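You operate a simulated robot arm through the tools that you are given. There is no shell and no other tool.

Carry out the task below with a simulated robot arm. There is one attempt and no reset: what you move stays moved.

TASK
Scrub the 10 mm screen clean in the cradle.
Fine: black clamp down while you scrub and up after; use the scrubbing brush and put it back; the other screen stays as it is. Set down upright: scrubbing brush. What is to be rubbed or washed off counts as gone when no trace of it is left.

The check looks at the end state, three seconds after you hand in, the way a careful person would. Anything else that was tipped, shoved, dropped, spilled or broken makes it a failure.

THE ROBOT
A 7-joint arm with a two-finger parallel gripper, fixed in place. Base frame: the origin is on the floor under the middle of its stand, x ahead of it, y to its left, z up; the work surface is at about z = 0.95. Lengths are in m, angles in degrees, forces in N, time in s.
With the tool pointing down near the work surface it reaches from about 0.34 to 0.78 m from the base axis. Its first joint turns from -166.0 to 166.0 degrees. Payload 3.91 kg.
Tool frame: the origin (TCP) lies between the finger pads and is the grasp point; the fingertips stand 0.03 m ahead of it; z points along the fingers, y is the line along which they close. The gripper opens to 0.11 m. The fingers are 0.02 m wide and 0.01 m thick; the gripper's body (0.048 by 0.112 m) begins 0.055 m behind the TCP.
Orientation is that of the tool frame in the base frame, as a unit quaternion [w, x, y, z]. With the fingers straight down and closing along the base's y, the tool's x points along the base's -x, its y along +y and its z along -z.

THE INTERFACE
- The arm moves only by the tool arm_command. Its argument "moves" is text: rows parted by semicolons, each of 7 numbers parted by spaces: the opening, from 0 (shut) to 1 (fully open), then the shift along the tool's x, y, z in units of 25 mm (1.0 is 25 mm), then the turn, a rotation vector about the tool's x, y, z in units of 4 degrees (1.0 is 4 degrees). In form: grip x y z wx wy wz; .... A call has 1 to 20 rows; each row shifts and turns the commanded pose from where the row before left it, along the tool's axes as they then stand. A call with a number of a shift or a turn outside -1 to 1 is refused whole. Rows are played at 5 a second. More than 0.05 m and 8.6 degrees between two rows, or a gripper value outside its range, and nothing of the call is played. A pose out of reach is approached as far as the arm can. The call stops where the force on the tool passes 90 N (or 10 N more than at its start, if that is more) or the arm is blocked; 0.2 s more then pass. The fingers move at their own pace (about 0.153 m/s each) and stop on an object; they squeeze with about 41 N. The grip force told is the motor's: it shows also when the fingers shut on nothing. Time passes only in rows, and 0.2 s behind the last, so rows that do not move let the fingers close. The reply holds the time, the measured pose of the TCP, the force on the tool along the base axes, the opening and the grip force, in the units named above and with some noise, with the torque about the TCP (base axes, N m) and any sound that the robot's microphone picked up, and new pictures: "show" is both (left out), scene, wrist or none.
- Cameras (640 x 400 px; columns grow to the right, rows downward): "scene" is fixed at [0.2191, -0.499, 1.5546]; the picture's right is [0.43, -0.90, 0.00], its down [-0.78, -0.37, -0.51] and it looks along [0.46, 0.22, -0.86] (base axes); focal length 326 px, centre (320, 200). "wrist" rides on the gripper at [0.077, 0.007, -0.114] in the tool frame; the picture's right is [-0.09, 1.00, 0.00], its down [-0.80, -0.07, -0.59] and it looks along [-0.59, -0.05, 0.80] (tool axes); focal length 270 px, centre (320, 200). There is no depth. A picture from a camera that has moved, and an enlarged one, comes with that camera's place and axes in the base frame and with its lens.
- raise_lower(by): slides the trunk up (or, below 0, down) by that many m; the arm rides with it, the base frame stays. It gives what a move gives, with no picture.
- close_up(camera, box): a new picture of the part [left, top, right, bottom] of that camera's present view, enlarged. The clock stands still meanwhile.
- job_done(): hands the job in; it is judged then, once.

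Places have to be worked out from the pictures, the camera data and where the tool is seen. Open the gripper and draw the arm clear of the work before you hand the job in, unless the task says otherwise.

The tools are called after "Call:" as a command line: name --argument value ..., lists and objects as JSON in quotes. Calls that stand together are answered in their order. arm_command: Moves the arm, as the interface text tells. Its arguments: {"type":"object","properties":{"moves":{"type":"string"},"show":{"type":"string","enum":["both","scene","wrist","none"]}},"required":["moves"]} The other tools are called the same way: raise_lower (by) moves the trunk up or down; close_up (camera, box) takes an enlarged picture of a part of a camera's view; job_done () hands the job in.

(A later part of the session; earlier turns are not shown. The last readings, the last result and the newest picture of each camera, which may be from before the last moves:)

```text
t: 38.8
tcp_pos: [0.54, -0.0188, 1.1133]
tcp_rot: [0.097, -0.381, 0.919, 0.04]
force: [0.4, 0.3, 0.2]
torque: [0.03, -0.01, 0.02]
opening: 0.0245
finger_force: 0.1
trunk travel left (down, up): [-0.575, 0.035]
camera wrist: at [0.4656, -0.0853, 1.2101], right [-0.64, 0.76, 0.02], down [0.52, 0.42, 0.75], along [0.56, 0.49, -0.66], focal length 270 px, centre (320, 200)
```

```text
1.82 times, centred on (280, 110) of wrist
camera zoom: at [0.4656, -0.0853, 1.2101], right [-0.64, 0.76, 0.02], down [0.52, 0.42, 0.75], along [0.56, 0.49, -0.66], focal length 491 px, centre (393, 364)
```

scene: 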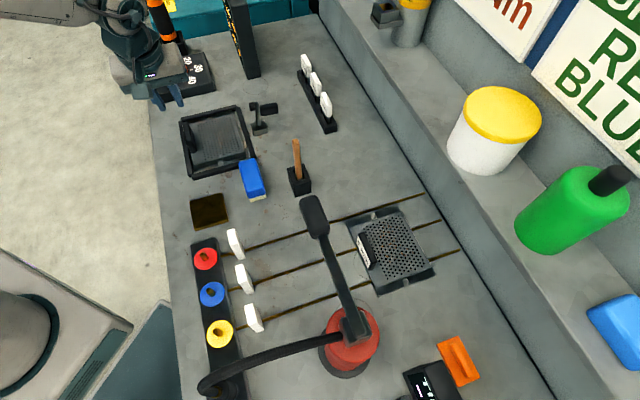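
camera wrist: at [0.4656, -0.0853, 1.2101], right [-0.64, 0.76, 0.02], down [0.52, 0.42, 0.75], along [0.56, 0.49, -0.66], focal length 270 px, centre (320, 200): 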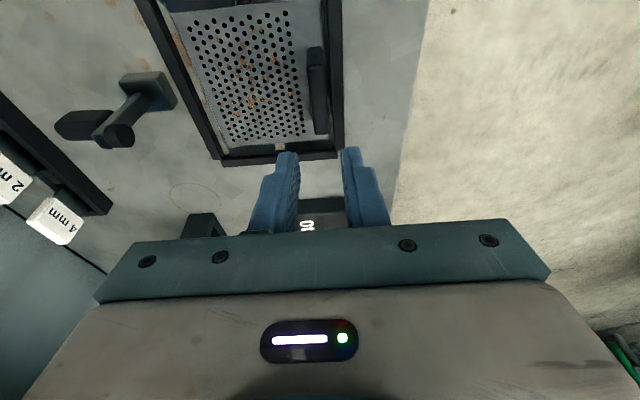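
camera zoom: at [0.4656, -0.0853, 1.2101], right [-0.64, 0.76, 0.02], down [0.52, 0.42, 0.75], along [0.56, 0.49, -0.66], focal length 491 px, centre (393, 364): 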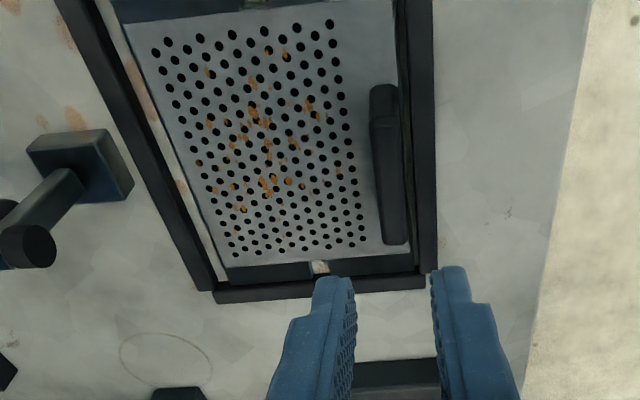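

The screen sits in the cradle. Next is the clamp: I'll straighten the tool, close the fingers, and go to the far side of the clamp handle (c≈0.63) to push it over toward the cradle.

Call:
arm_command --moves "0 0 0 0 0 1 0; 0 0 0 0 0 1 0; 0 0 0 0 0 0.97 0; 0 -0.012 -0.94 0 0 0 0; 0 -0.012 -0.94 0 0 0 0; 0 -0.012 -0.94 0 0 0 0; 0 -0.012 -0.94 0 0 0 0; 0 -0.012 -0.94 0 0 0 0; 0 -0.012 -0.94 0 0 0 0; 0 -0.012 -0.94 0 0 0 0; 0 -0.012 -0.94 0 0 0 0; 0 -0.012 -0.94 0 0 0 0; 0 -0.012 -0.94 0 0 0 0; 0 0 0 0 0 0 0" --show "both"

Call:
close_up --camera "wrist" --box '[200, 0, 520, 220]'

```text
t: 41.8
tcp_pos: [0.7091, -0.1867, 1.1139]
tcp_rot: [0.001, -0.382, 0.924, 0.0]
force: [-0.2, -0.2, 1.1]
torque: [-0.01, 0.03, -0.01]
opening: 0.0
finger_force: 37.8
trunk travel left (down, up): [-0.575, 0.035]
camera wrist: at [0.6502, -0.2367, 1.2277], right [-0.64, 0.77, 0.0], down [0.62, 0.52, 0.6], along [0.46, 0.38, -0.8], focal length 270 px, centre (320, 200)
```

scene: 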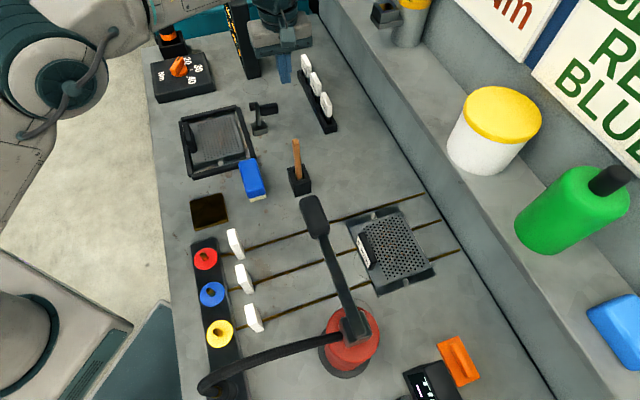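
wrist: 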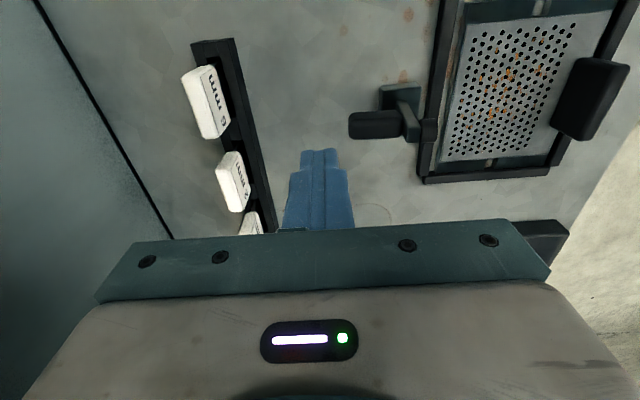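

```text
1.82 times, centred on (360, 110) of wrist
camera zoom: at [0.6502, -0.2367, 1.2277], right [-0.64, 0.77, 0.0], down [0.62, 0.52, 0.6], along [0.46, 0.38, -0.8], focal length 491 px, centre (247, 364)
```

zoom: 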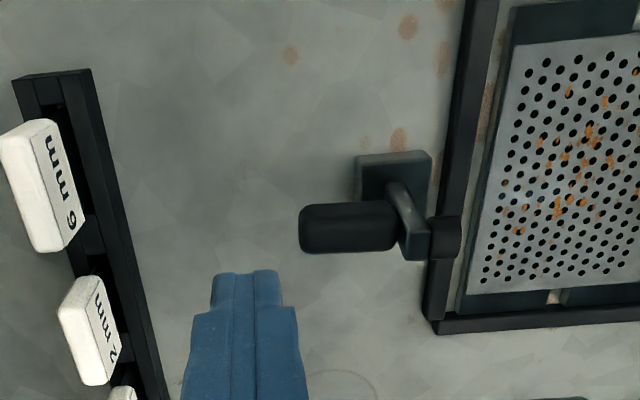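

The closed fingers are beside the end of the clamp handle (same d). I'll descend until the fingertips are at about z≈0.995.

Call:
arm_command --moves "0 0 -0.05 0.89 0 0 0; 0 0 0 0.89 0 0 0; 0 0 0 0.89 0 0 0; 0 0 0 0.89 0 0 0; 0 0 0 0 0 0 0" --show "both"

Call:
close_up --camera "scene" --box '[210, 60, 330, 160]'

Call:
close_up --camera "wrist" --box '[200, 0, 520, 220]'

```text
t: 43.0
tcp_pos: [0.7071, -0.187, 1.0249]
tcp_rot: [0.0, -0.382, 0.924, 0.0]
force: [0.1, -0.9, 1.5]
torque: [-0.01, -0.02, -0.02]
opening: 0.0
finger_force: 38.1
trunk travel left (down, up): [-0.575, 0.035]
camera wrist: at [0.6492, -0.2378, 1.139], right [-0.64, 0.77, 0.0], down [0.62, 0.52, 0.6], along [0.46, 0.38, -0.8], focal length 270 px, centre (320, 200)
```

scene: 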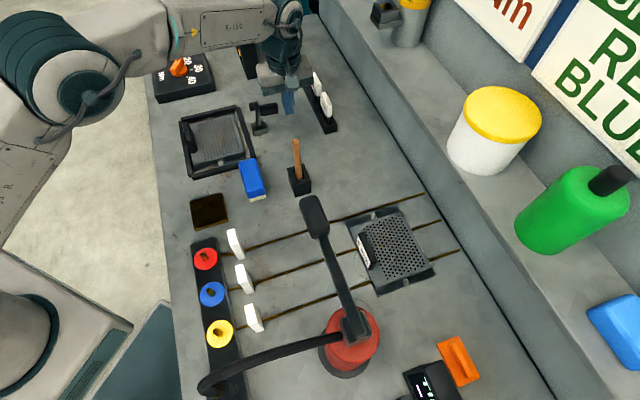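
wrist: 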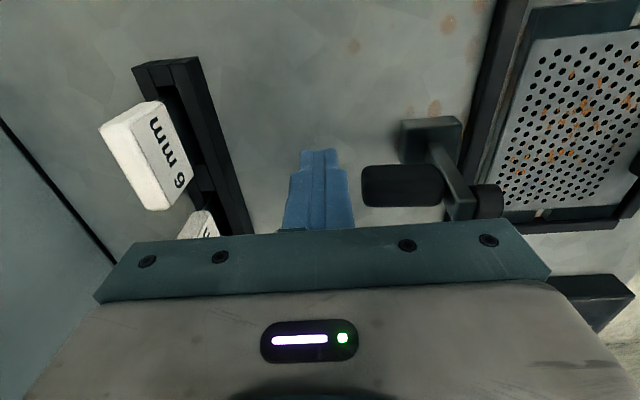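

```text
4.00 times, centred on (270, 110) of scene
camera zoom: at [0.2191, -0.499, 1.5546], right [0.43, -0.9, 0.0], down [-0.78, -0.37, -0.51], along [0.46, 0.22, -0.86], focal length 1303 px, centre (520, 560)
```

zoom: 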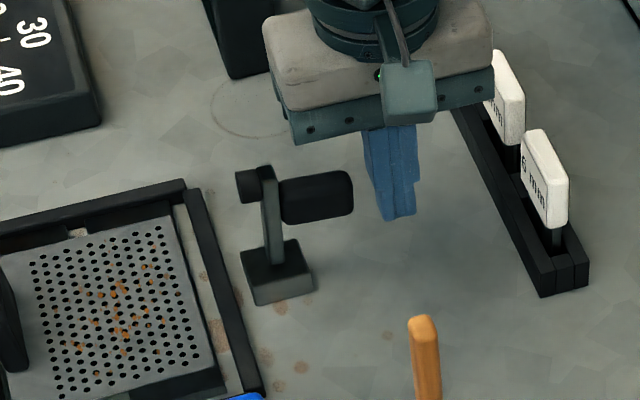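

```text
1.82 times, centred on (360, 110) of wrist
camera zoom: at [0.6492, -0.2378, 1.139], right [-0.64, 0.77, 0.0], down [0.62, 0.52, 0.6], along [0.46, 0.38, -0.8], focal length 491 px, centre (247, 364)
```

zoom: 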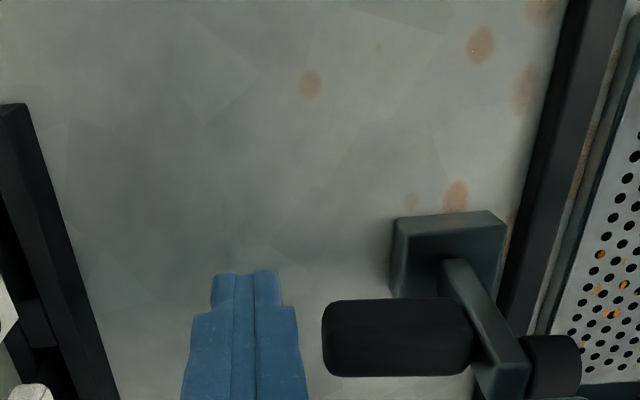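

Fingers are level with the handle end. I'll push gently toward the cradle in small steps.

Call:
arm_command --moves "0 0 0.5 0 0 0 0; 0 0 0.5 0 0 0 0; 0 0 0.4 0 0 0 0; 0 0 0 0 0 0 0" --show "both"

Call:
close_up --camera "scene" --box '[210, 60, 330, 160]'

```text
t: 44.0
tcp_pos: [0.6945, -0.1704, 1.0327]
tcp_rot: [0.015, -0.381, 0.925, -0.01]
force: [58.9, -41.7, 39.3]
torque: [-0.87, -1.69, -0.49]
opening: 0.0001
finger_force: 37.4
trunk travel left (down, up): [-0.575, 0.035]
camera wrist: at [0.6312, -0.2217, 1.1457], right [-0.64, 0.77, -0.03], down [0.6, 0.52, 0.61], along [0.49, 0.37, -0.79], focal length 270 px, centre (320, 200)
```

scene: 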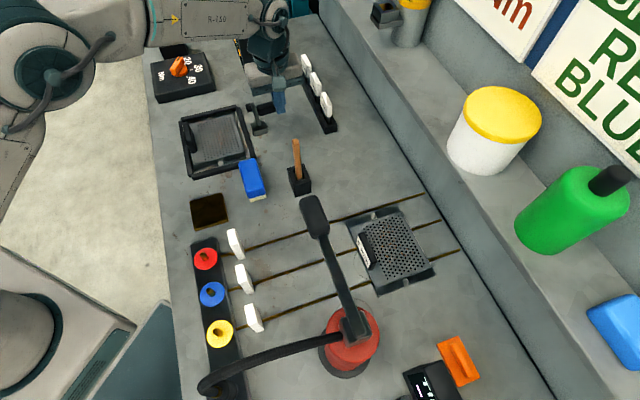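
wrist: 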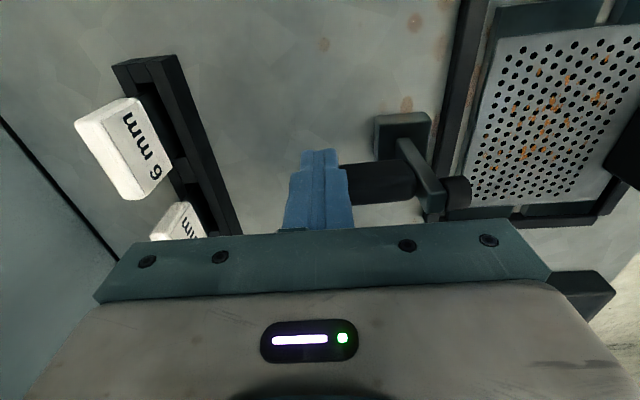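

```text
4.00 times, centred on (270, 110) of scene
camera zoom: at [0.2191, -0.499, 1.5546], right [0.43, -0.9, 0.0], down [-0.78, -0.37, -0.51], along [0.46, 0.22, -0.86], focal length 1303 px, centre (520, 560)
```

zoom: 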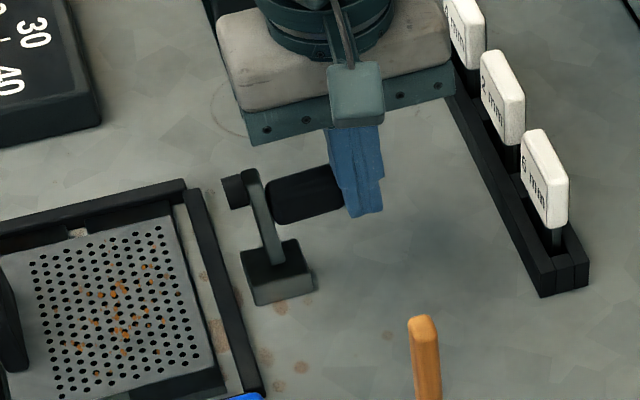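

The hinge is stiff and the horizontal push alone fights friction (72 N). I'll follow the handle's arc instead — up and over — so friction helps the rotation.

Call:
arm_command --moves "0 0 0 -0.4 0 0 0; 0 0 0.2 -0.4 0 0 0; 0 0 0.3 -0.2 0 0 0; 0 0 0.3 -0.1 0 0 0; 0 0 0 0 0 0 0" --show "both"

Call:
close_up --camera "scene" --box '[210, 60, 330, 160]'

```text
t: 45.2
tcp_pos: [0.6702, -0.1472, 1.0525]
tcp_rot: [0.001, -0.383, 0.924, 0.001]
force: [-0.5, 0.0, 0.4]
torque: [0.0, -0.04, 0.01]
opening: 0.0
finger_force: 37.8
trunk travel left (down, up): [-0.575, 0.035]
camera wrist: at [0.6109, -0.1983, 1.1673], right [-0.64, 0.77, 0.0], down [0.62, 0.52, 0.6], along [0.46, 0.38, -0.8], focal length 270 px, centre (320, 200)
```

scene: 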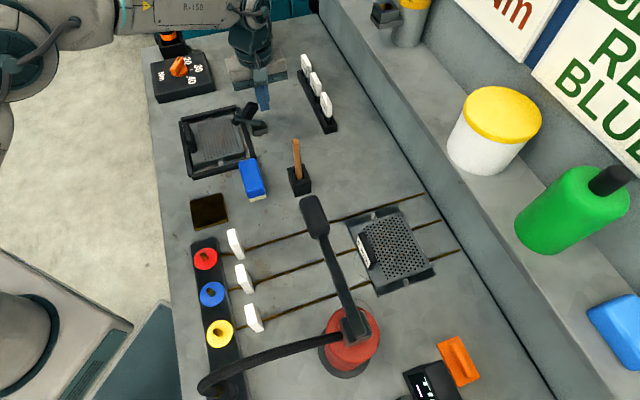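
wrist: 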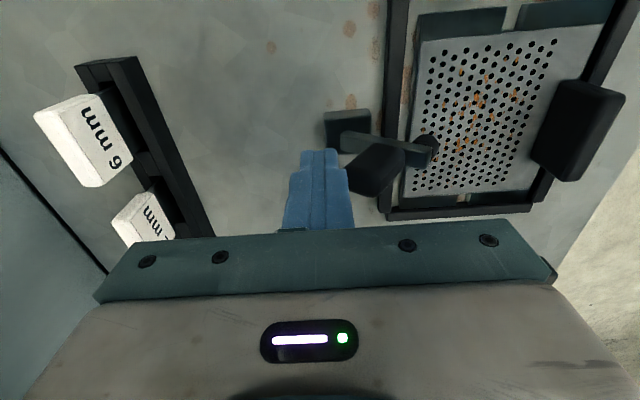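

```text
4.00 times, centred on (270, 110) of scene
camera zoom: at [0.2191, -0.499, 1.5546], right [0.43, -0.9, 0.0], down [-0.78, -0.37, -0.51], along [0.46, 0.22, -0.86], focal length 1303 px, centre (520, 560)
```

zoom: 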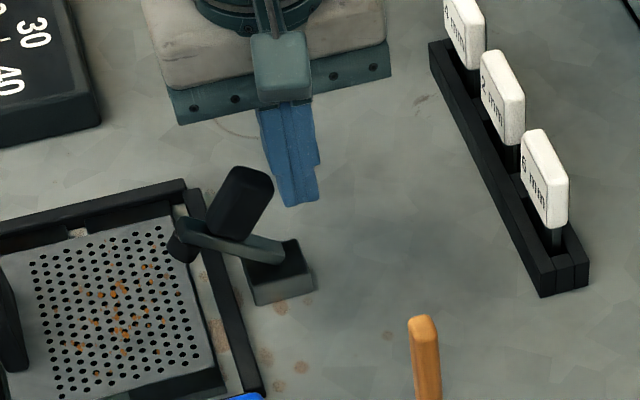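

The clamp snapped past centre and is now almost down, leaning about 25° short. I'll keep pushing the handle toward the cradle, a little lower.

Call:
arm_command --moves "0 0 0.4 0.2 0 0 0; 0 0 0.4 0.2 0 0 0; 0 0 0.4 0.2 0 0 0; 0 0 0.4 0.1 0 0 0; 0 0 0.4 0 0 0 0; 0 0 0 0 0 0 0" --show "both"

Call:
close_up --camera "scene" --box '[190, 70, 310, 170]'

Call:
close_up --camera "wrist" --box '[240, 20, 560, 230]'

```text
t: 46.6
tcp_pos: [0.6455, -0.1225, 1.0363]
tcp_rot: [0.009, -0.38, 0.925, -0.005]
force: [52.3, -41.7, 10.4]
torque: [-0.74, -0.97, -0.46]
opening: 0.0002
finger_force: 37.0
trunk travel left (down, up): [-0.575, 0.035]
camera wrist: at [0.5827, -0.1721, 1.1503], right [-0.64, 0.77, -0.02], down [0.61, 0.51, 0.61], along [0.47, 0.38, -0.8], focal length 270 px, centre (320, 200)
```

scene: 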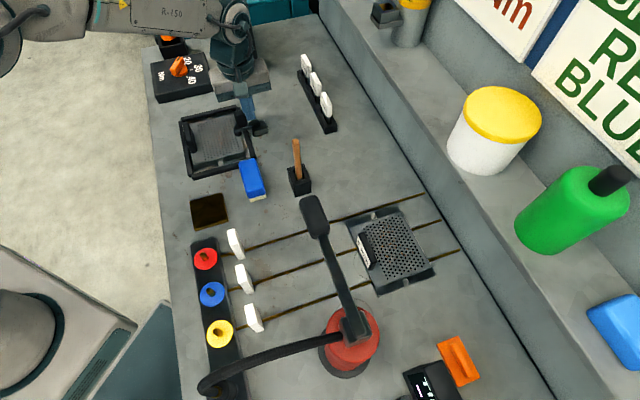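
wrist: 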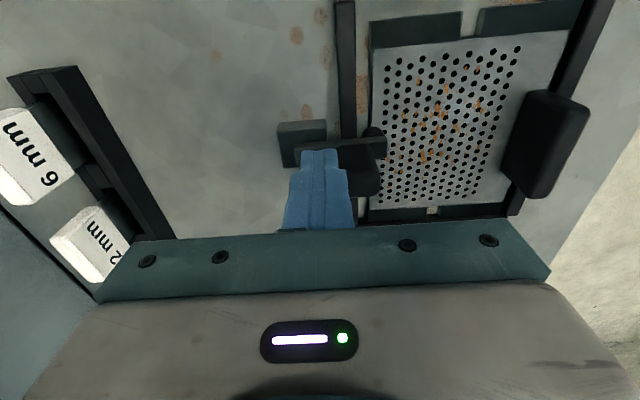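

```text
4.00 times, centred on (250, 120) of scene
camera zoom: at [0.2191, -0.499, 1.5546], right [0.43, -0.9, 0.0], down [-0.78, -0.37, -0.51], along [0.46, 0.22, -0.86], focal length 1303 px, centre (600, 520)
```

zoom: 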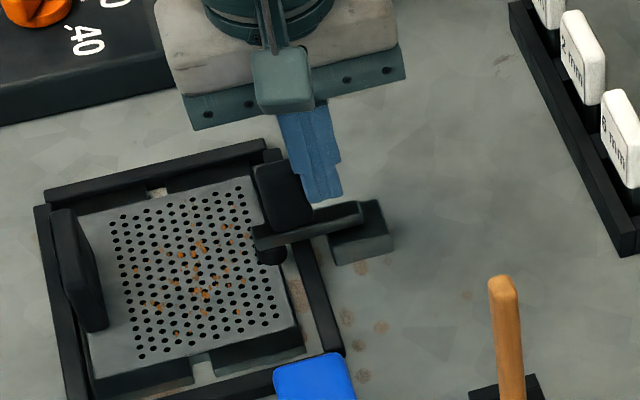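

```text
1.90 times, centred on (400, 125) of wrist
camera zoom: at [0.5827, -0.1721, 1.1503], right [-0.64, 0.77, -0.02], down [0.61, 0.51, 0.61], along [0.47, 0.38, -0.8], focal length 515 px, centre (168, 343)
```

zoom: 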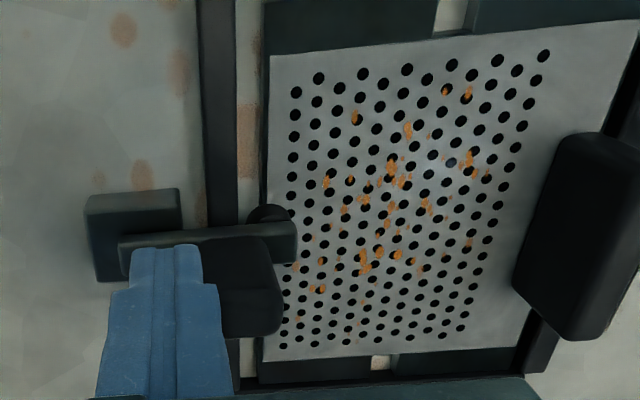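

The clamp arm is horizontal, with its pad on the very edge of the screen. I'll back the fingers off and see whether it stays down.

Call:
arm_command --moves "0 0 -0.5 0 0 0 0; 0 0 -0.5 -0.3 0 0 0; 0 0 0 -0.9 0 0 0; 0 0 0 -0.9 0 0 0; 0 0 0 -0.9 0 0 0; 0 0 0 0 0 0 0" --show "both"

Call:
close_up --camera "scene" --box '[190, 90, 290, 170]'

Call:
close_up --camera "wrist" --box '[300, 0, 580, 200]'

```text
t: 48.0
tcp_pos: [0.6501, -0.128, 1.11]
tcp_rot: [0.001, -0.383, 0.924, 0.001]
force: [-0.2, 0.1, -1.1]
torque: [-0.01, -0.01, -0.01]
opening: 0.0001
finger_force: 37.8
trunk travel left (down, up): [-0.575, 0.035]
camera wrist: at [0.5923, -0.1783, 1.2265], right [-0.64, 0.77, 0.0], down [0.62, 0.52, 0.6], along [0.46, 0.38, -0.8], focal length 270 px, centre (320, 200)
```

scene: 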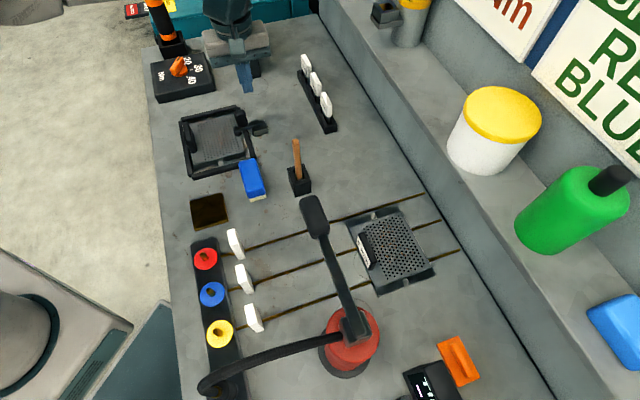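
wrist: 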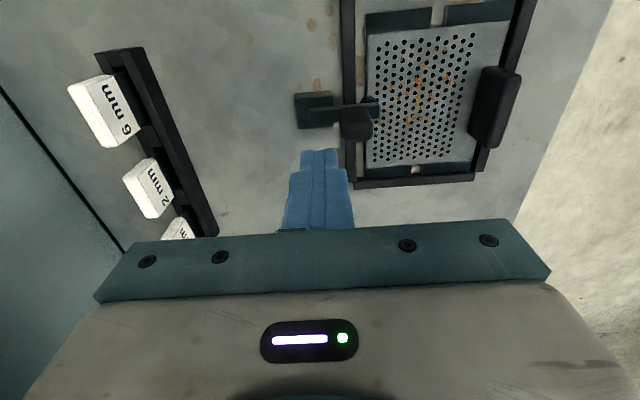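

```text
5.00 times, centred on (240, 130) of scene
camera zoom: at [0.2191, -0.499, 1.5546], right [0.43, -0.9, 0.0], down [-0.78, -0.37, -0.51], along [0.46, 0.22, -0.86], focal length 1629 px, centre (720, 550)
```

zoom: 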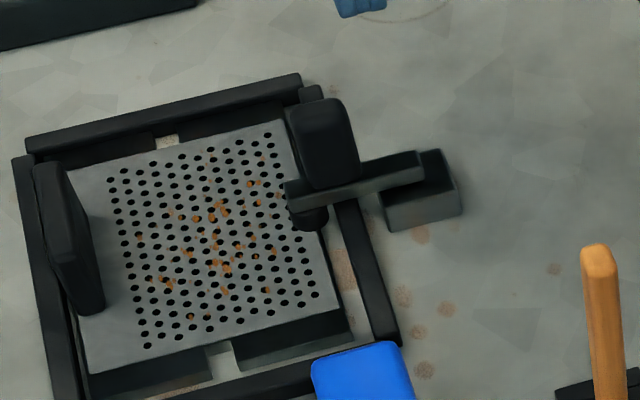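

```text
2.00 times, centred on (440, 100) of wrist
camera zoom: at [0.5923, -0.1783, 1.2265], right [-0.64, 0.77, 0.0], down [0.62, 0.52, 0.6], along [0.46, 0.38, -0.8], focal length 541 px, centre (80, 400)
```

zoom: 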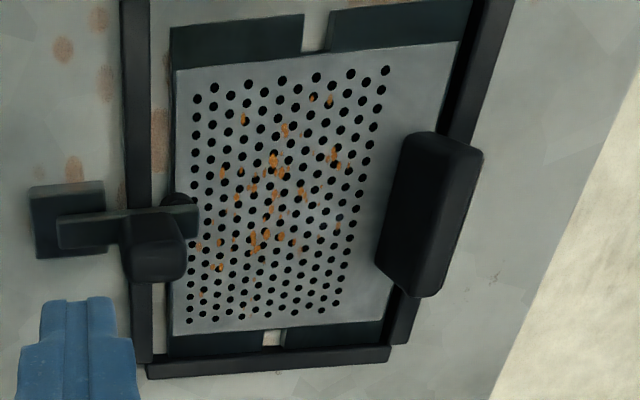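

The clamp stays down, its pad on the outer 10 mm of the screen's frame. Now to the brush: I'll move above it with the gripper opened to about 60 mm.

Call:
arm_command --moves "0.55 0.96 0.295 0 0 0 0; 0.55 0.96 0.295 0 0 0 0; 0.55 0.96 0.295 0 0 0 0; 0.55 0.96 0.295 0 0 0 0; 0.55 0.96 0.295 0 0 0 0; 0.55 0.96 0.295 0 0 0 0; 0.55 0 0 0 0 0 0" --show "both"

Call:
close_up --camera "wrist" --box '[220, 0, 420, 200]'

Call:
close_up --camera "scene" --box '[225, 130, 305, 210]'

```text
t: 49.6
tcp_pos: [0.5178, -0.2, 1.1099]
tcp_rot: [0.001, -0.382, 0.924, 0.0]
force: [-0.1, -0.4, -0.4]
torque: [0.01, -0.02, 0.01]
opening: 0.0605
finger_force: 0.1
trunk travel left (down, up): [-0.575, 0.035]
camera wrist: at [0.459, -0.2504, 1.2257], right [-0.64, 0.77, 0.0], down [0.62, 0.52, 0.6], along [0.46, 0.38, -0.8], focal length 270 px, centre (320, 200)
```

scene: 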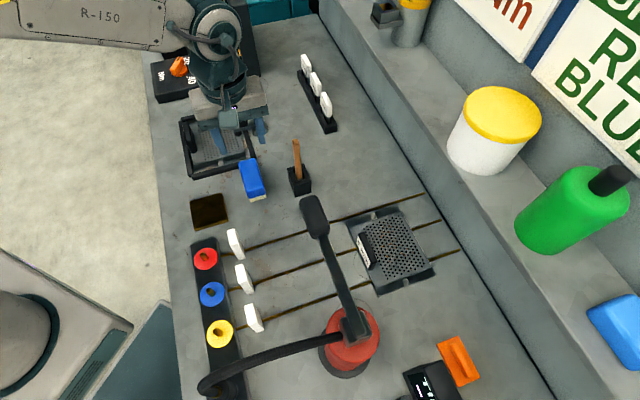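
wrist: 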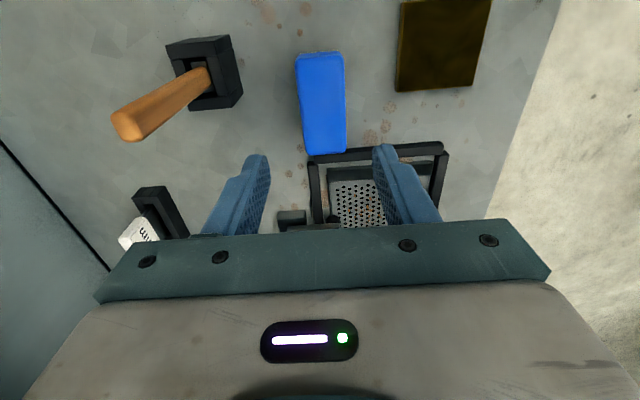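

```text
2.00 times, centred on (320, 100) of wrist
camera zoom: at [0.459, -0.2504, 1.2257], right [-0.64, 0.77, 0.0], down [0.62, 0.52, 0.6], along [0.46, 0.38, -0.8], focal length 541 px, centre (320, 400)
```

zoom: 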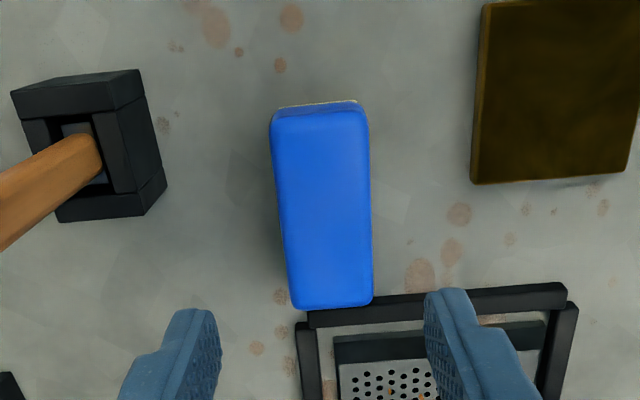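

```text
5.00 times, centred on (265, 170) of scene
camera zoom: at [0.2191, -0.499, 1.5546], right [0.43, -0.9, 0.0], down [-0.78, -0.37, -0.51], along [0.46, 0.22, -0.86], focal length 1629 px, centre (595, 350)
```

zoom: 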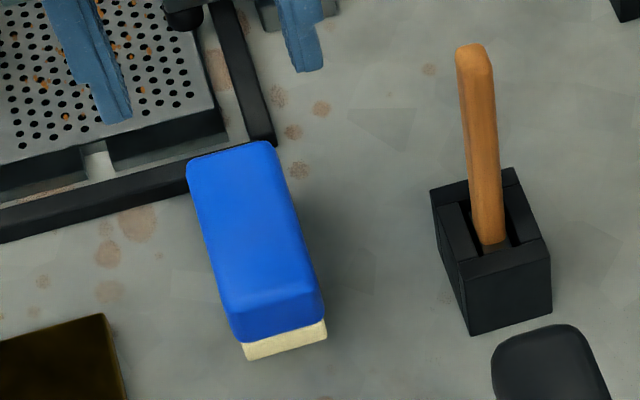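

The steel-looking piece under the wooden handle confirms that is a scraper; the blue block is the scrubbing brush: centre c=0.505, d=0.225, top z≈0.988, 38 × 82 mm. I'll descend over it.

Call:
arm_command --moves "0.55 0 0.096 0.896 0 0 0; 0.55 0 0 0.896 0 0 0; 0.55 0 0 0.896 0 0 0; 0.55 0 0 0.896 0 0 0; 0.55 0 0 0.896 0 0 0; 0.55 0 0 0 0 0 0" --show "both"

Call:
close_up --camera "wrist" --box '[200, 60, 440, 230]'

Call:
close_up --camera "scene" --box '[215, 120, 315, 210]'

```text
t: 51.0
tcp_pos: [0.5149, -0.1974, 0.9978]
tcp_rot: [0.0, -0.383, 0.924, 0.001]
force: [0.6, -0.3, -0.4]
torque: [0.01, -0.01, 0.0]
opening: 0.0607
finger_force: 0.0
trunk travel left (down, up): [-0.575, 0.035]
camera wrist: at [0.4564, -0.2483, 1.1127], right [-0.64, 0.77, 0.0], down [0.62, 0.52, 0.6], along [0.46, 0.38, -0.8], focal length 270 px, centre (320, 200)
```

scene: 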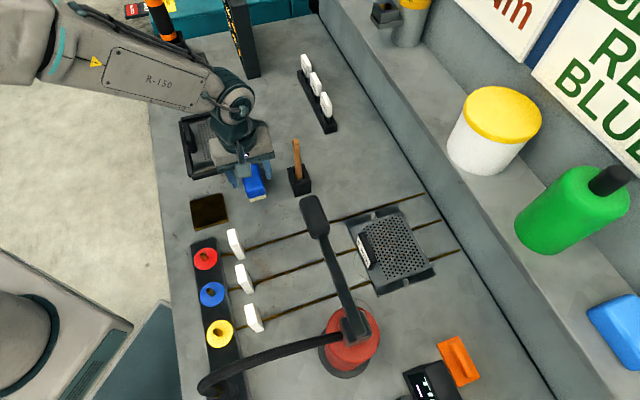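
wrist: 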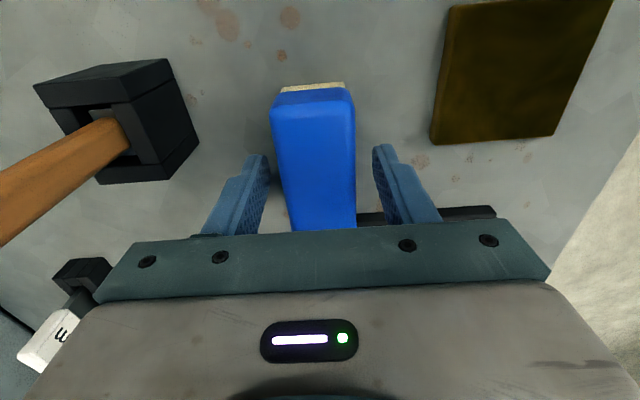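

```text
2.35 times, centred on (320, 145) of wrist
camera zoom: at [0.4564, -0.2483, 1.1127], right [-0.64, 0.77, 0.0], down [0.62, 0.52, 0.6], along [0.46, 0.38, -0.8], focal length 636 px, centre (320, 329)
```

zoom: 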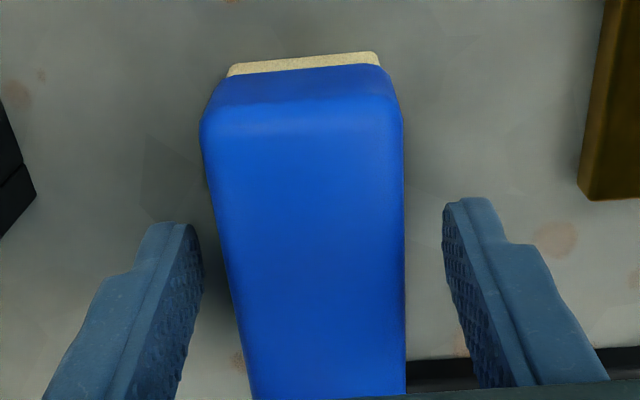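

```text
4.44 times, centred on (265, 165) of scene
camera zoom: at [0.2191, -0.499, 1.5546], right [0.43, -0.9, 0.0], down [-0.78, -0.37, -0.51], along [0.46, 0.22, -0.86], focal length 1448 px, centre (564, 356)
```

zoom: 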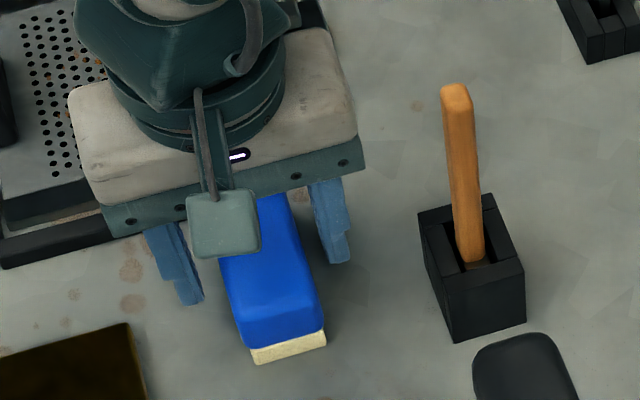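

The brush is between the fingers; I'll shift 1.5 mm to centre and close.

Call:
arm_command --moves "0.55 0 -0.06 0 0 0 0; 0.4 0 0 0 0 0 0; 0 0 0 0 0 0 0; 0 0 0 0 0 0 0; 0 0 0 0 0 0 0; 0 0 0 0 0 0 0" --show "both"

Call:
close_up --camera "wrist" --box '[200, 60, 440, 230]'

```text
t: 52.4
tcp_pos: [0.5171, -0.1991, 0.9984]
tcp_rot: [0.0, -0.382, 0.924, 0.001]
force: [0.9, 0.8, -0.4]
torque: [0.0, 0.01, 0.04]
opening: 0.0392
finger_force: 41.0
trunk travel left (down, up): [-0.575, 0.035]
camera wrist: at [0.4581, -0.2499, 1.1127], right [-0.64, 0.77, 0.0], down [0.62, 0.52, 0.6], along [0.46, 0.38, -0.8], focal length 270 px, centre (320, 200)
```

scene: 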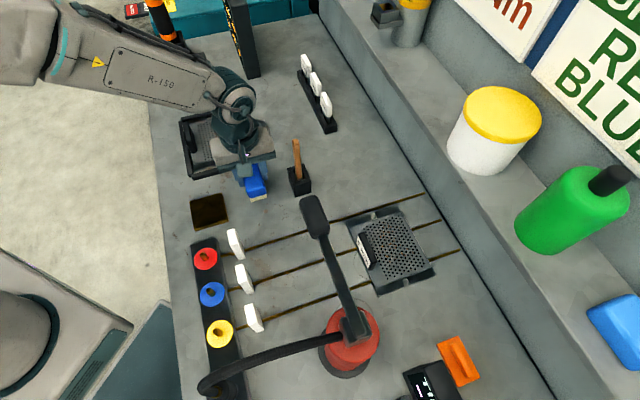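
wrist: 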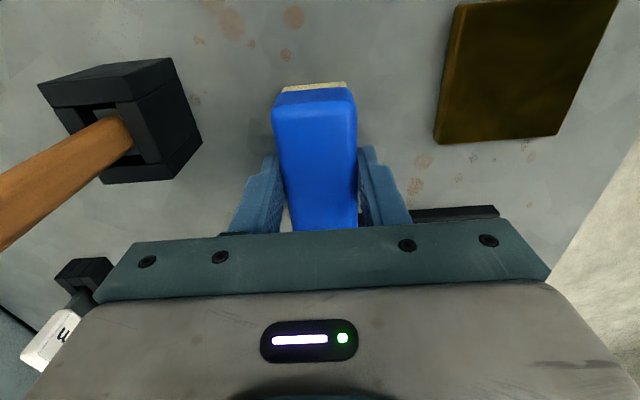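

```text
2.35 times, centred on (320, 145) of wrist
camera zoom: at [0.4581, -0.2499, 1.1127], right [-0.64, 0.77, 0.0], down [0.62, 0.52, 0.6], along [0.46, 0.38, -0.8], focal length 636 px, centre (320, 329)
```

zoom: 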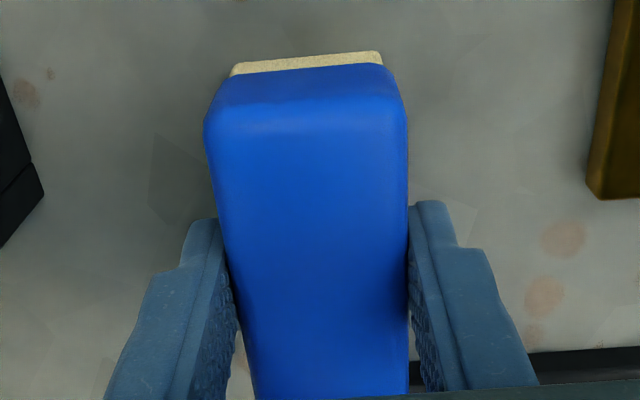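

Brush held (39 mm wide, 41 N). I note its home pose TCP (0.517, −0.199, 0.998), lift it and carry it over the screen.

Call:
arm_command --moves "0 0 0 -0.5 0 0 0; 0 0 0 -0.9 0 0 0; 0 0 0 -0.9 0 0 0; 0 0 0 -0.7 0 0 0; 0 -0.886 0.322 0 0 0 0; 0 -0.886 0.322 0 0 0 0; 0 -0.886 0.322 0 0 0 0; 0 -0.886 0.322 0 0 0 0; 0 -0.886 0.322 0 0 0 0; 0 -0.886 0.322 0 0 0 0; 0 -0.886 0.322 0 0 0 0; 0 0 0 0 0 0 0" --show "both"

Call:
close_up --camera "scene" --box '[165, 70, 305, 190]'

Call:
close_up --camera "wrist" --box '[160, 0, 480, 230]'

```text
t: 55.0
tcp_pos: [0.5881, -0.0494, 1.0755]
tcp_rot: [0.001, -0.382, 0.924, 0.0]
force: [-0.7, 0.5, -0.8]
torque: [-0.01, -0.01, 0.0]
opening: 0.0393
finger_force: 40.7
trunk travel left (down, up): [-0.575, 0.035]
camera wrist: at [0.5307, -0.0996, 1.1899], right [-0.64, 0.77, 0.0], down [0.62, 0.52, 0.6], along [0.46, 0.38, -0.8], focal length 270 px, centre (320, 200)
```

scene: 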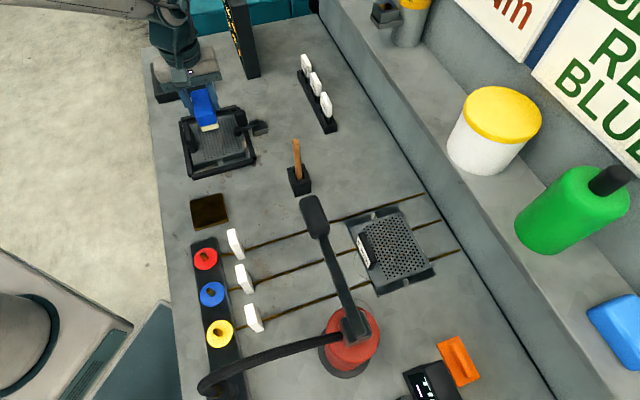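
wrist: 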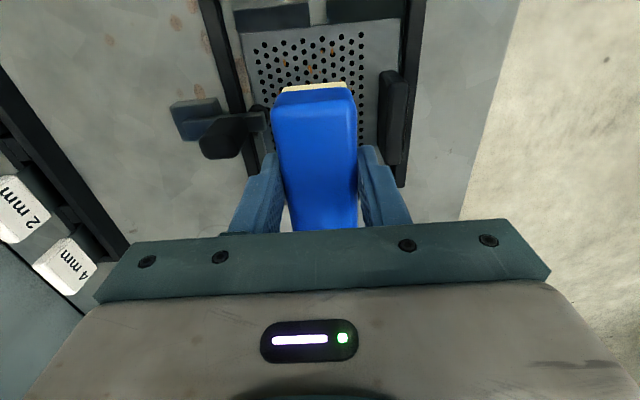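

```text
3.33 times, centred on (235, 130) of scene
camera zoom: at [0.2191, -0.499, 1.5546], right [0.43, -0.9, 0.0], down [-0.78, -0.37, -0.51], along [0.46, 0.22, -0.86], focal length 1086 px, centre (603, 433)
```

zoom: 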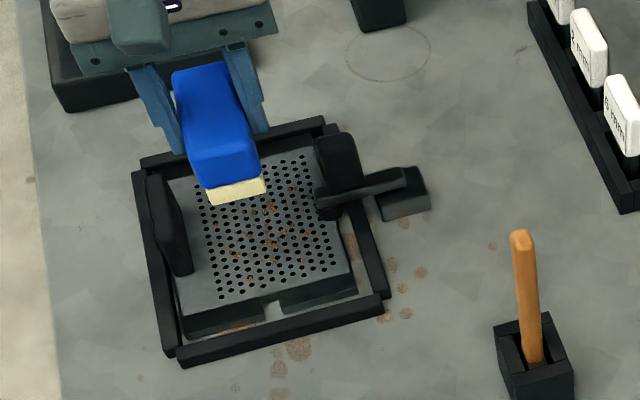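

```text
1.74 times, centred on (320, 115) of wrist
camera zoom: at [0.5307, -0.0996, 1.1899], right [-0.64, 0.77, 0.0], down [0.62, 0.52, 0.6], along [0.46, 0.38, -0.8], focal length 470 px, centre (320, 348)
```

zoom: 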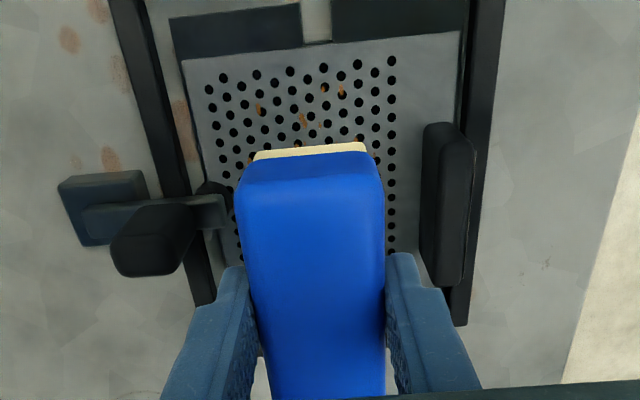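

The brush is centred over the mesh. I'll lower to just above the screen, then creep to contact.

Call:
arm_command --moves "0 0 0 0.85 0 0 0; 0 0 0 0.85 0 0 0; 0 0 0 0.8 0 0 0; 0 0 0 0.1 0 0 0; 0 0 0 0.08 0 0 0; 0 0 0 0.06 0 0 0; 0 0 0 0 0 0 0" --show "none"

```text
t: 56.6
tcp_pos: [0.5877, -0.0487, 1.006]
tcp_rot: [0.004, -0.383, 0.924, 0.0]
force: [4.4, -0.5, 17.2]
torque: [-0.31, 0.32, 0.06]
opening: 0.0394
finger_force: 41.1
trunk travel left (down, up): [-0.575, 0.035]
```

Contact at TCP z≈1.006 with 17 N. I'll do a first pair of strokes along d here and look at the effect.

Call:
arm_command --moves "0 0.7 0 0 0 0 0; 0 0.7 0 0 0 0 0; 0 -0.75 0 0 0 0 0; 0 -0.75 0 0 0 0 0; 0 -0.75 0 0 0 0 0; 0 -0.75 0 0 0 0 0; 0 0.8 0 0 0 0 0; 0 0.8 0 0 0 0 0; 0 0 0 0 0 0 0" --show "both"

Call:
close_up --camera "scene" --box '[165, 70, 305, 190]'

Call:
close_up --camera "wrist" --box '[160, 0, 480, 230]'

```text
t: 58.6
tcp_pos: [0.5854, -0.0467, 1.0055]
tcp_rot: [0.002, -0.382, 0.924, -0.001]
force: [0.1, 0.4, 16.2]
torque: [-0.13, 0.16, -0.17]
opening: 0.0397
finger_force: 40.6
trunk travel left (down, up): [-0.575, 0.035]
camera wrist: at [0.5264, -0.0993, 1.1199], right [-0.64, 0.77, 0.0], down [0.62, 0.51, 0.6], along [0.46, 0.38, -0.8], focal length 270 px, centre (320, 200)
```

scene: 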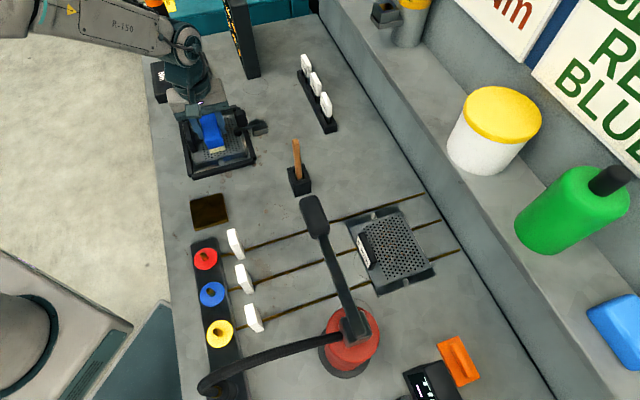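
wrist: 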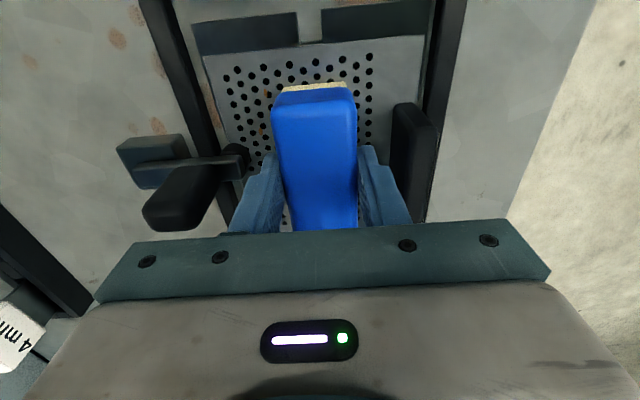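

```text
3.33 times, centred on (235, 130) of scene
camera zoom: at [0.2191, -0.499, 1.5546], right [0.43, -0.9, 0.0], down [-0.78, -0.37, -0.51], along [0.46, 0.22, -0.86], focal length 1086 px, centre (603, 433)
```

zoom: 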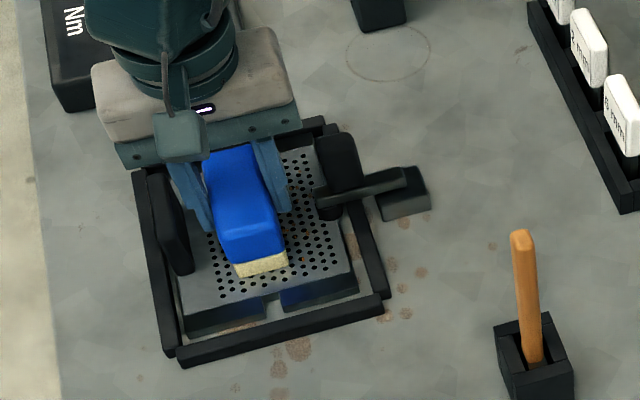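

```text
1.74 times, centred on (320, 115) of wrist
camera zoom: at [0.5264, -0.0993, 1.1199], right [-0.64, 0.77, 0.0], down [0.62, 0.51, 0.6], along [0.46, 0.38, -0.8], focal length 470 px, centre (320, 348)
```

zoom: 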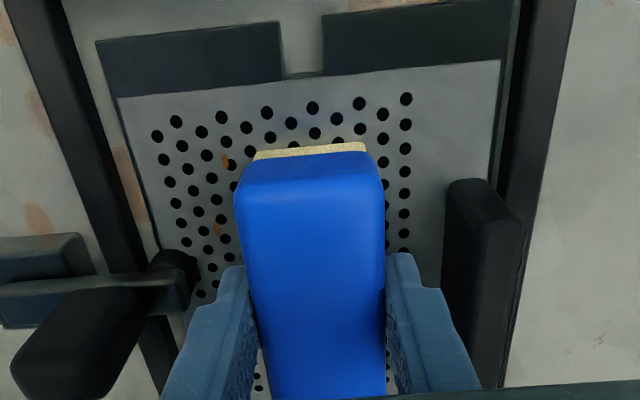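

Swept stains are gone – the brush works. Next I'll sweep nearer the tab side (c≈0.439), then go to the near end and work toward the clamp side there, keeping fingers clear of the clamp.

Call:
arm_command --moves "0 0 0.32 0 0 0 0; 0 0.8 0 0 0 0 0; 0 0.8 0 0 0 0 0; 0 -0.8 0 0 0 0 0; 0 -0.8 0 0 0 0 0; 0 -0.8 0 0 0 0 0; 0 -0.8 0 0 0 0 0; 0 0.8 0 0 0 0 0; 0 0.8 -0.3 0 0 0 0; 0 0.8 -0.3 0 0 0 0; 0 0.85 -0.3 0 0 0 0; 0 0 -0.25 0 0 0 0; 0 -0.35 0 0 0 0 0; 0 0.35 0 0 0 0 0; 0 -0.35 0 0 0 0 0; 0 0.35 0 0 0 0 0; 0 0 0 0 0 0 0" --show "both"

Call:
close_up --camera "scene" --box '[165, 70, 305, 190]'

Call:
close_up --camera "wrist" --box '[160, 0, 480, 230]'

```text
t: 62.2
tcp_pos: [0.5734, -0.0926, 1.0042]
tcp_rot: [0.0, -0.383, 0.924, 0.001]
force: [-0.4, 2.3, 4.7]
torque: [-0.16, 0.06, 0.01]
opening: 0.0393
finger_force: 41.2
trunk travel left (down, up): [-0.575, 0.035]
camera wrist: at [0.5145, -0.1436, 1.1193], right [-0.64, 0.77, 0.0], down [0.62, 0.52, 0.6], along [0.46, 0.38, -0.8], focal length 270 px, centre (320, 200)
```

scene: 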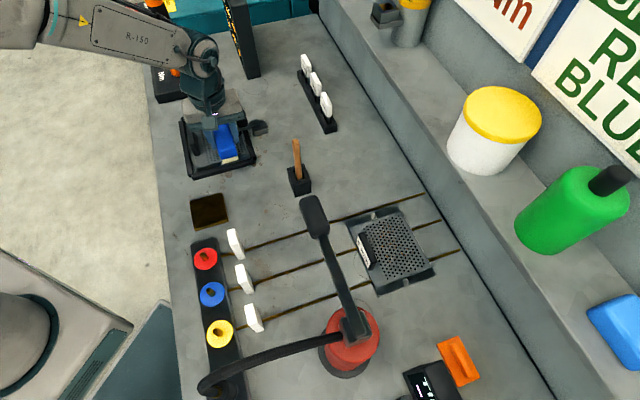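
wrist: 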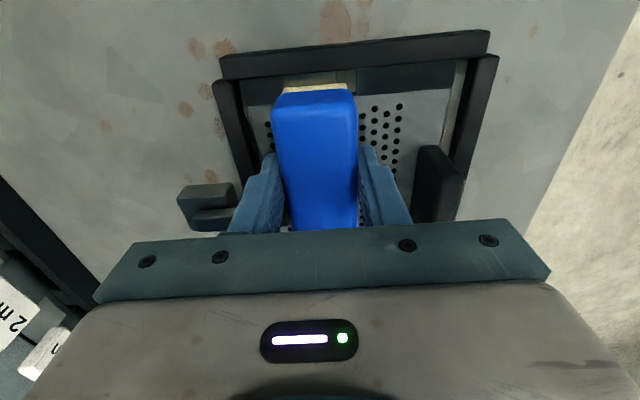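

```text
3.33 times, centred on (235, 130) of scene
camera zoom: at [0.2191, -0.499, 1.5546], right [0.43, -0.9, 0.0], down [-0.78, -0.37, -0.51], along [0.46, 0.22, -0.86], focal length 1086 px, centre (603, 433)
```

zoom: 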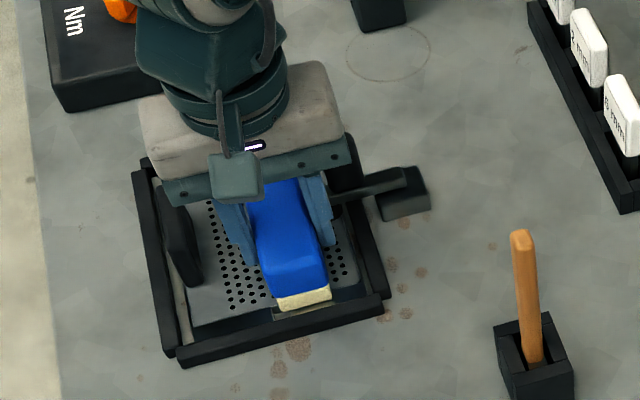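

```text
1.74 times, centred on (320, 115) of wrist
camera zoom: at [0.5145, -0.1436, 1.1193], right [-0.64, 0.77, 0.0], down [0.62, 0.52, 0.6], along [0.46, 0.38, -0.8], focal length 470 px, centre (320, 348)
```

zoom: 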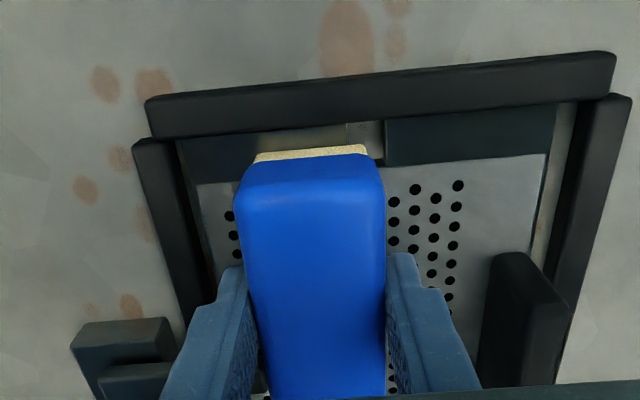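

Near end being scrubbed on the clamp side (c=0.471). I'll press slightly more, repeat short strokes, then cross back through the middle to the far end and do the same there.

Call:
arm_command --moves "0 0 0 0.08 0 0 0; 0 -0.3 0 0 0 0 0; 0 0.3 0 0 0 0 0; 0 -0.3 0 0 0 0 0; 0 0.3 0 0 0 0 0; 0 0 0.5 0 0 0 0; 0 0 0.45 0 0 0 0; 0 -0.8 0 0 0 0 0; 0 -0.8 0 0 0 0 0; 0 -0.8 0 0 0 0 0; 0 -0.7 0 0 0 0 0; 0 0 -0.5 0 0 0 0; 0 0 -0.45 0 0 0 0; 0 -0.25 0 0 0 0 0; 0 0.35 0 0 0 0 0; 0 -0.35 0 0 0 0 0; 0 0.35 0 0 0 0 0; 0 0 0 0 0 0 0" --show "both"

Call:
close_up --camera "scene" --box '[165, 70, 305, 190]'

Call:
close_up --camera "wrist" --box '[160, 0, 480, 230]'

```text
t: 66.0
tcp_pos: [0.6252, -0.0405, 1.0031]
tcp_rot: [0.0, -0.383, 0.924, 0.0]
force: [0.3, 0.2, 0.7]
torque: [0.09, -0.07, 0.02]
opening: 0.0396
finger_force: 40.7
trunk travel left (down, up): [-0.575, 0.035]
camera wrist: at [0.5664, -0.0904, 1.1179], right [-0.64, 0.77, 0.0], down [0.62, 0.52, 0.6], along [0.46, 0.38, -0.8], focal length 270 px, centre (320, 200)
```

scene: 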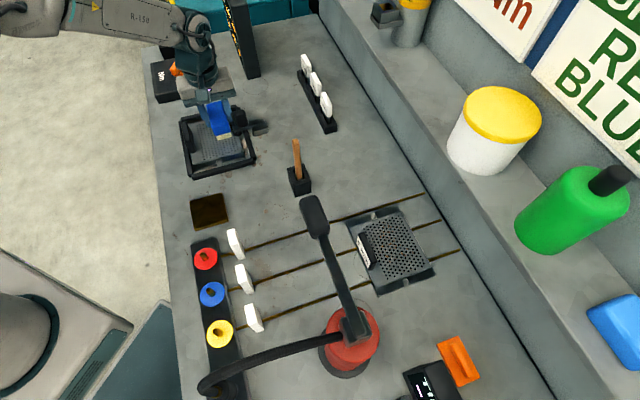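
wrist: 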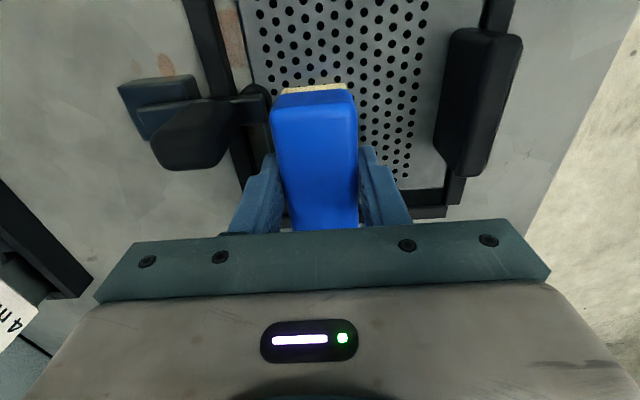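

```text
3.33 times, centred on (235, 130) of scene
camera zoom: at [0.2191, -0.499, 1.5546], right [0.43, -0.9, 0.0], down [-0.78, -0.37, -0.51], along [0.46, 0.22, -0.86], focal length 1086 px, centre (603, 433)
```

zoom: 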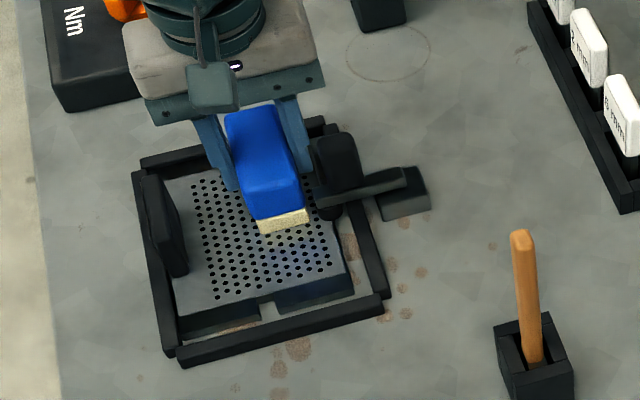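

```text
1.74 times, centred on (320, 115) of wrist
camera zoom: at [0.5664, -0.0904, 1.1179], right [-0.64, 0.77, 0.0], down [0.62, 0.52, 0.6], along [0.46, 0.38, -0.8], focal length 470 px, centre (320, 348)
```

zoom: 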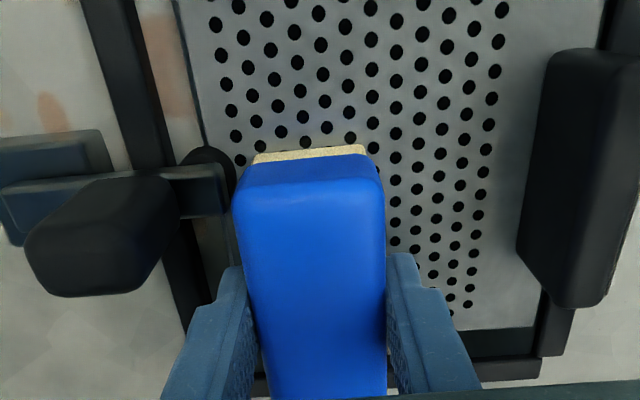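

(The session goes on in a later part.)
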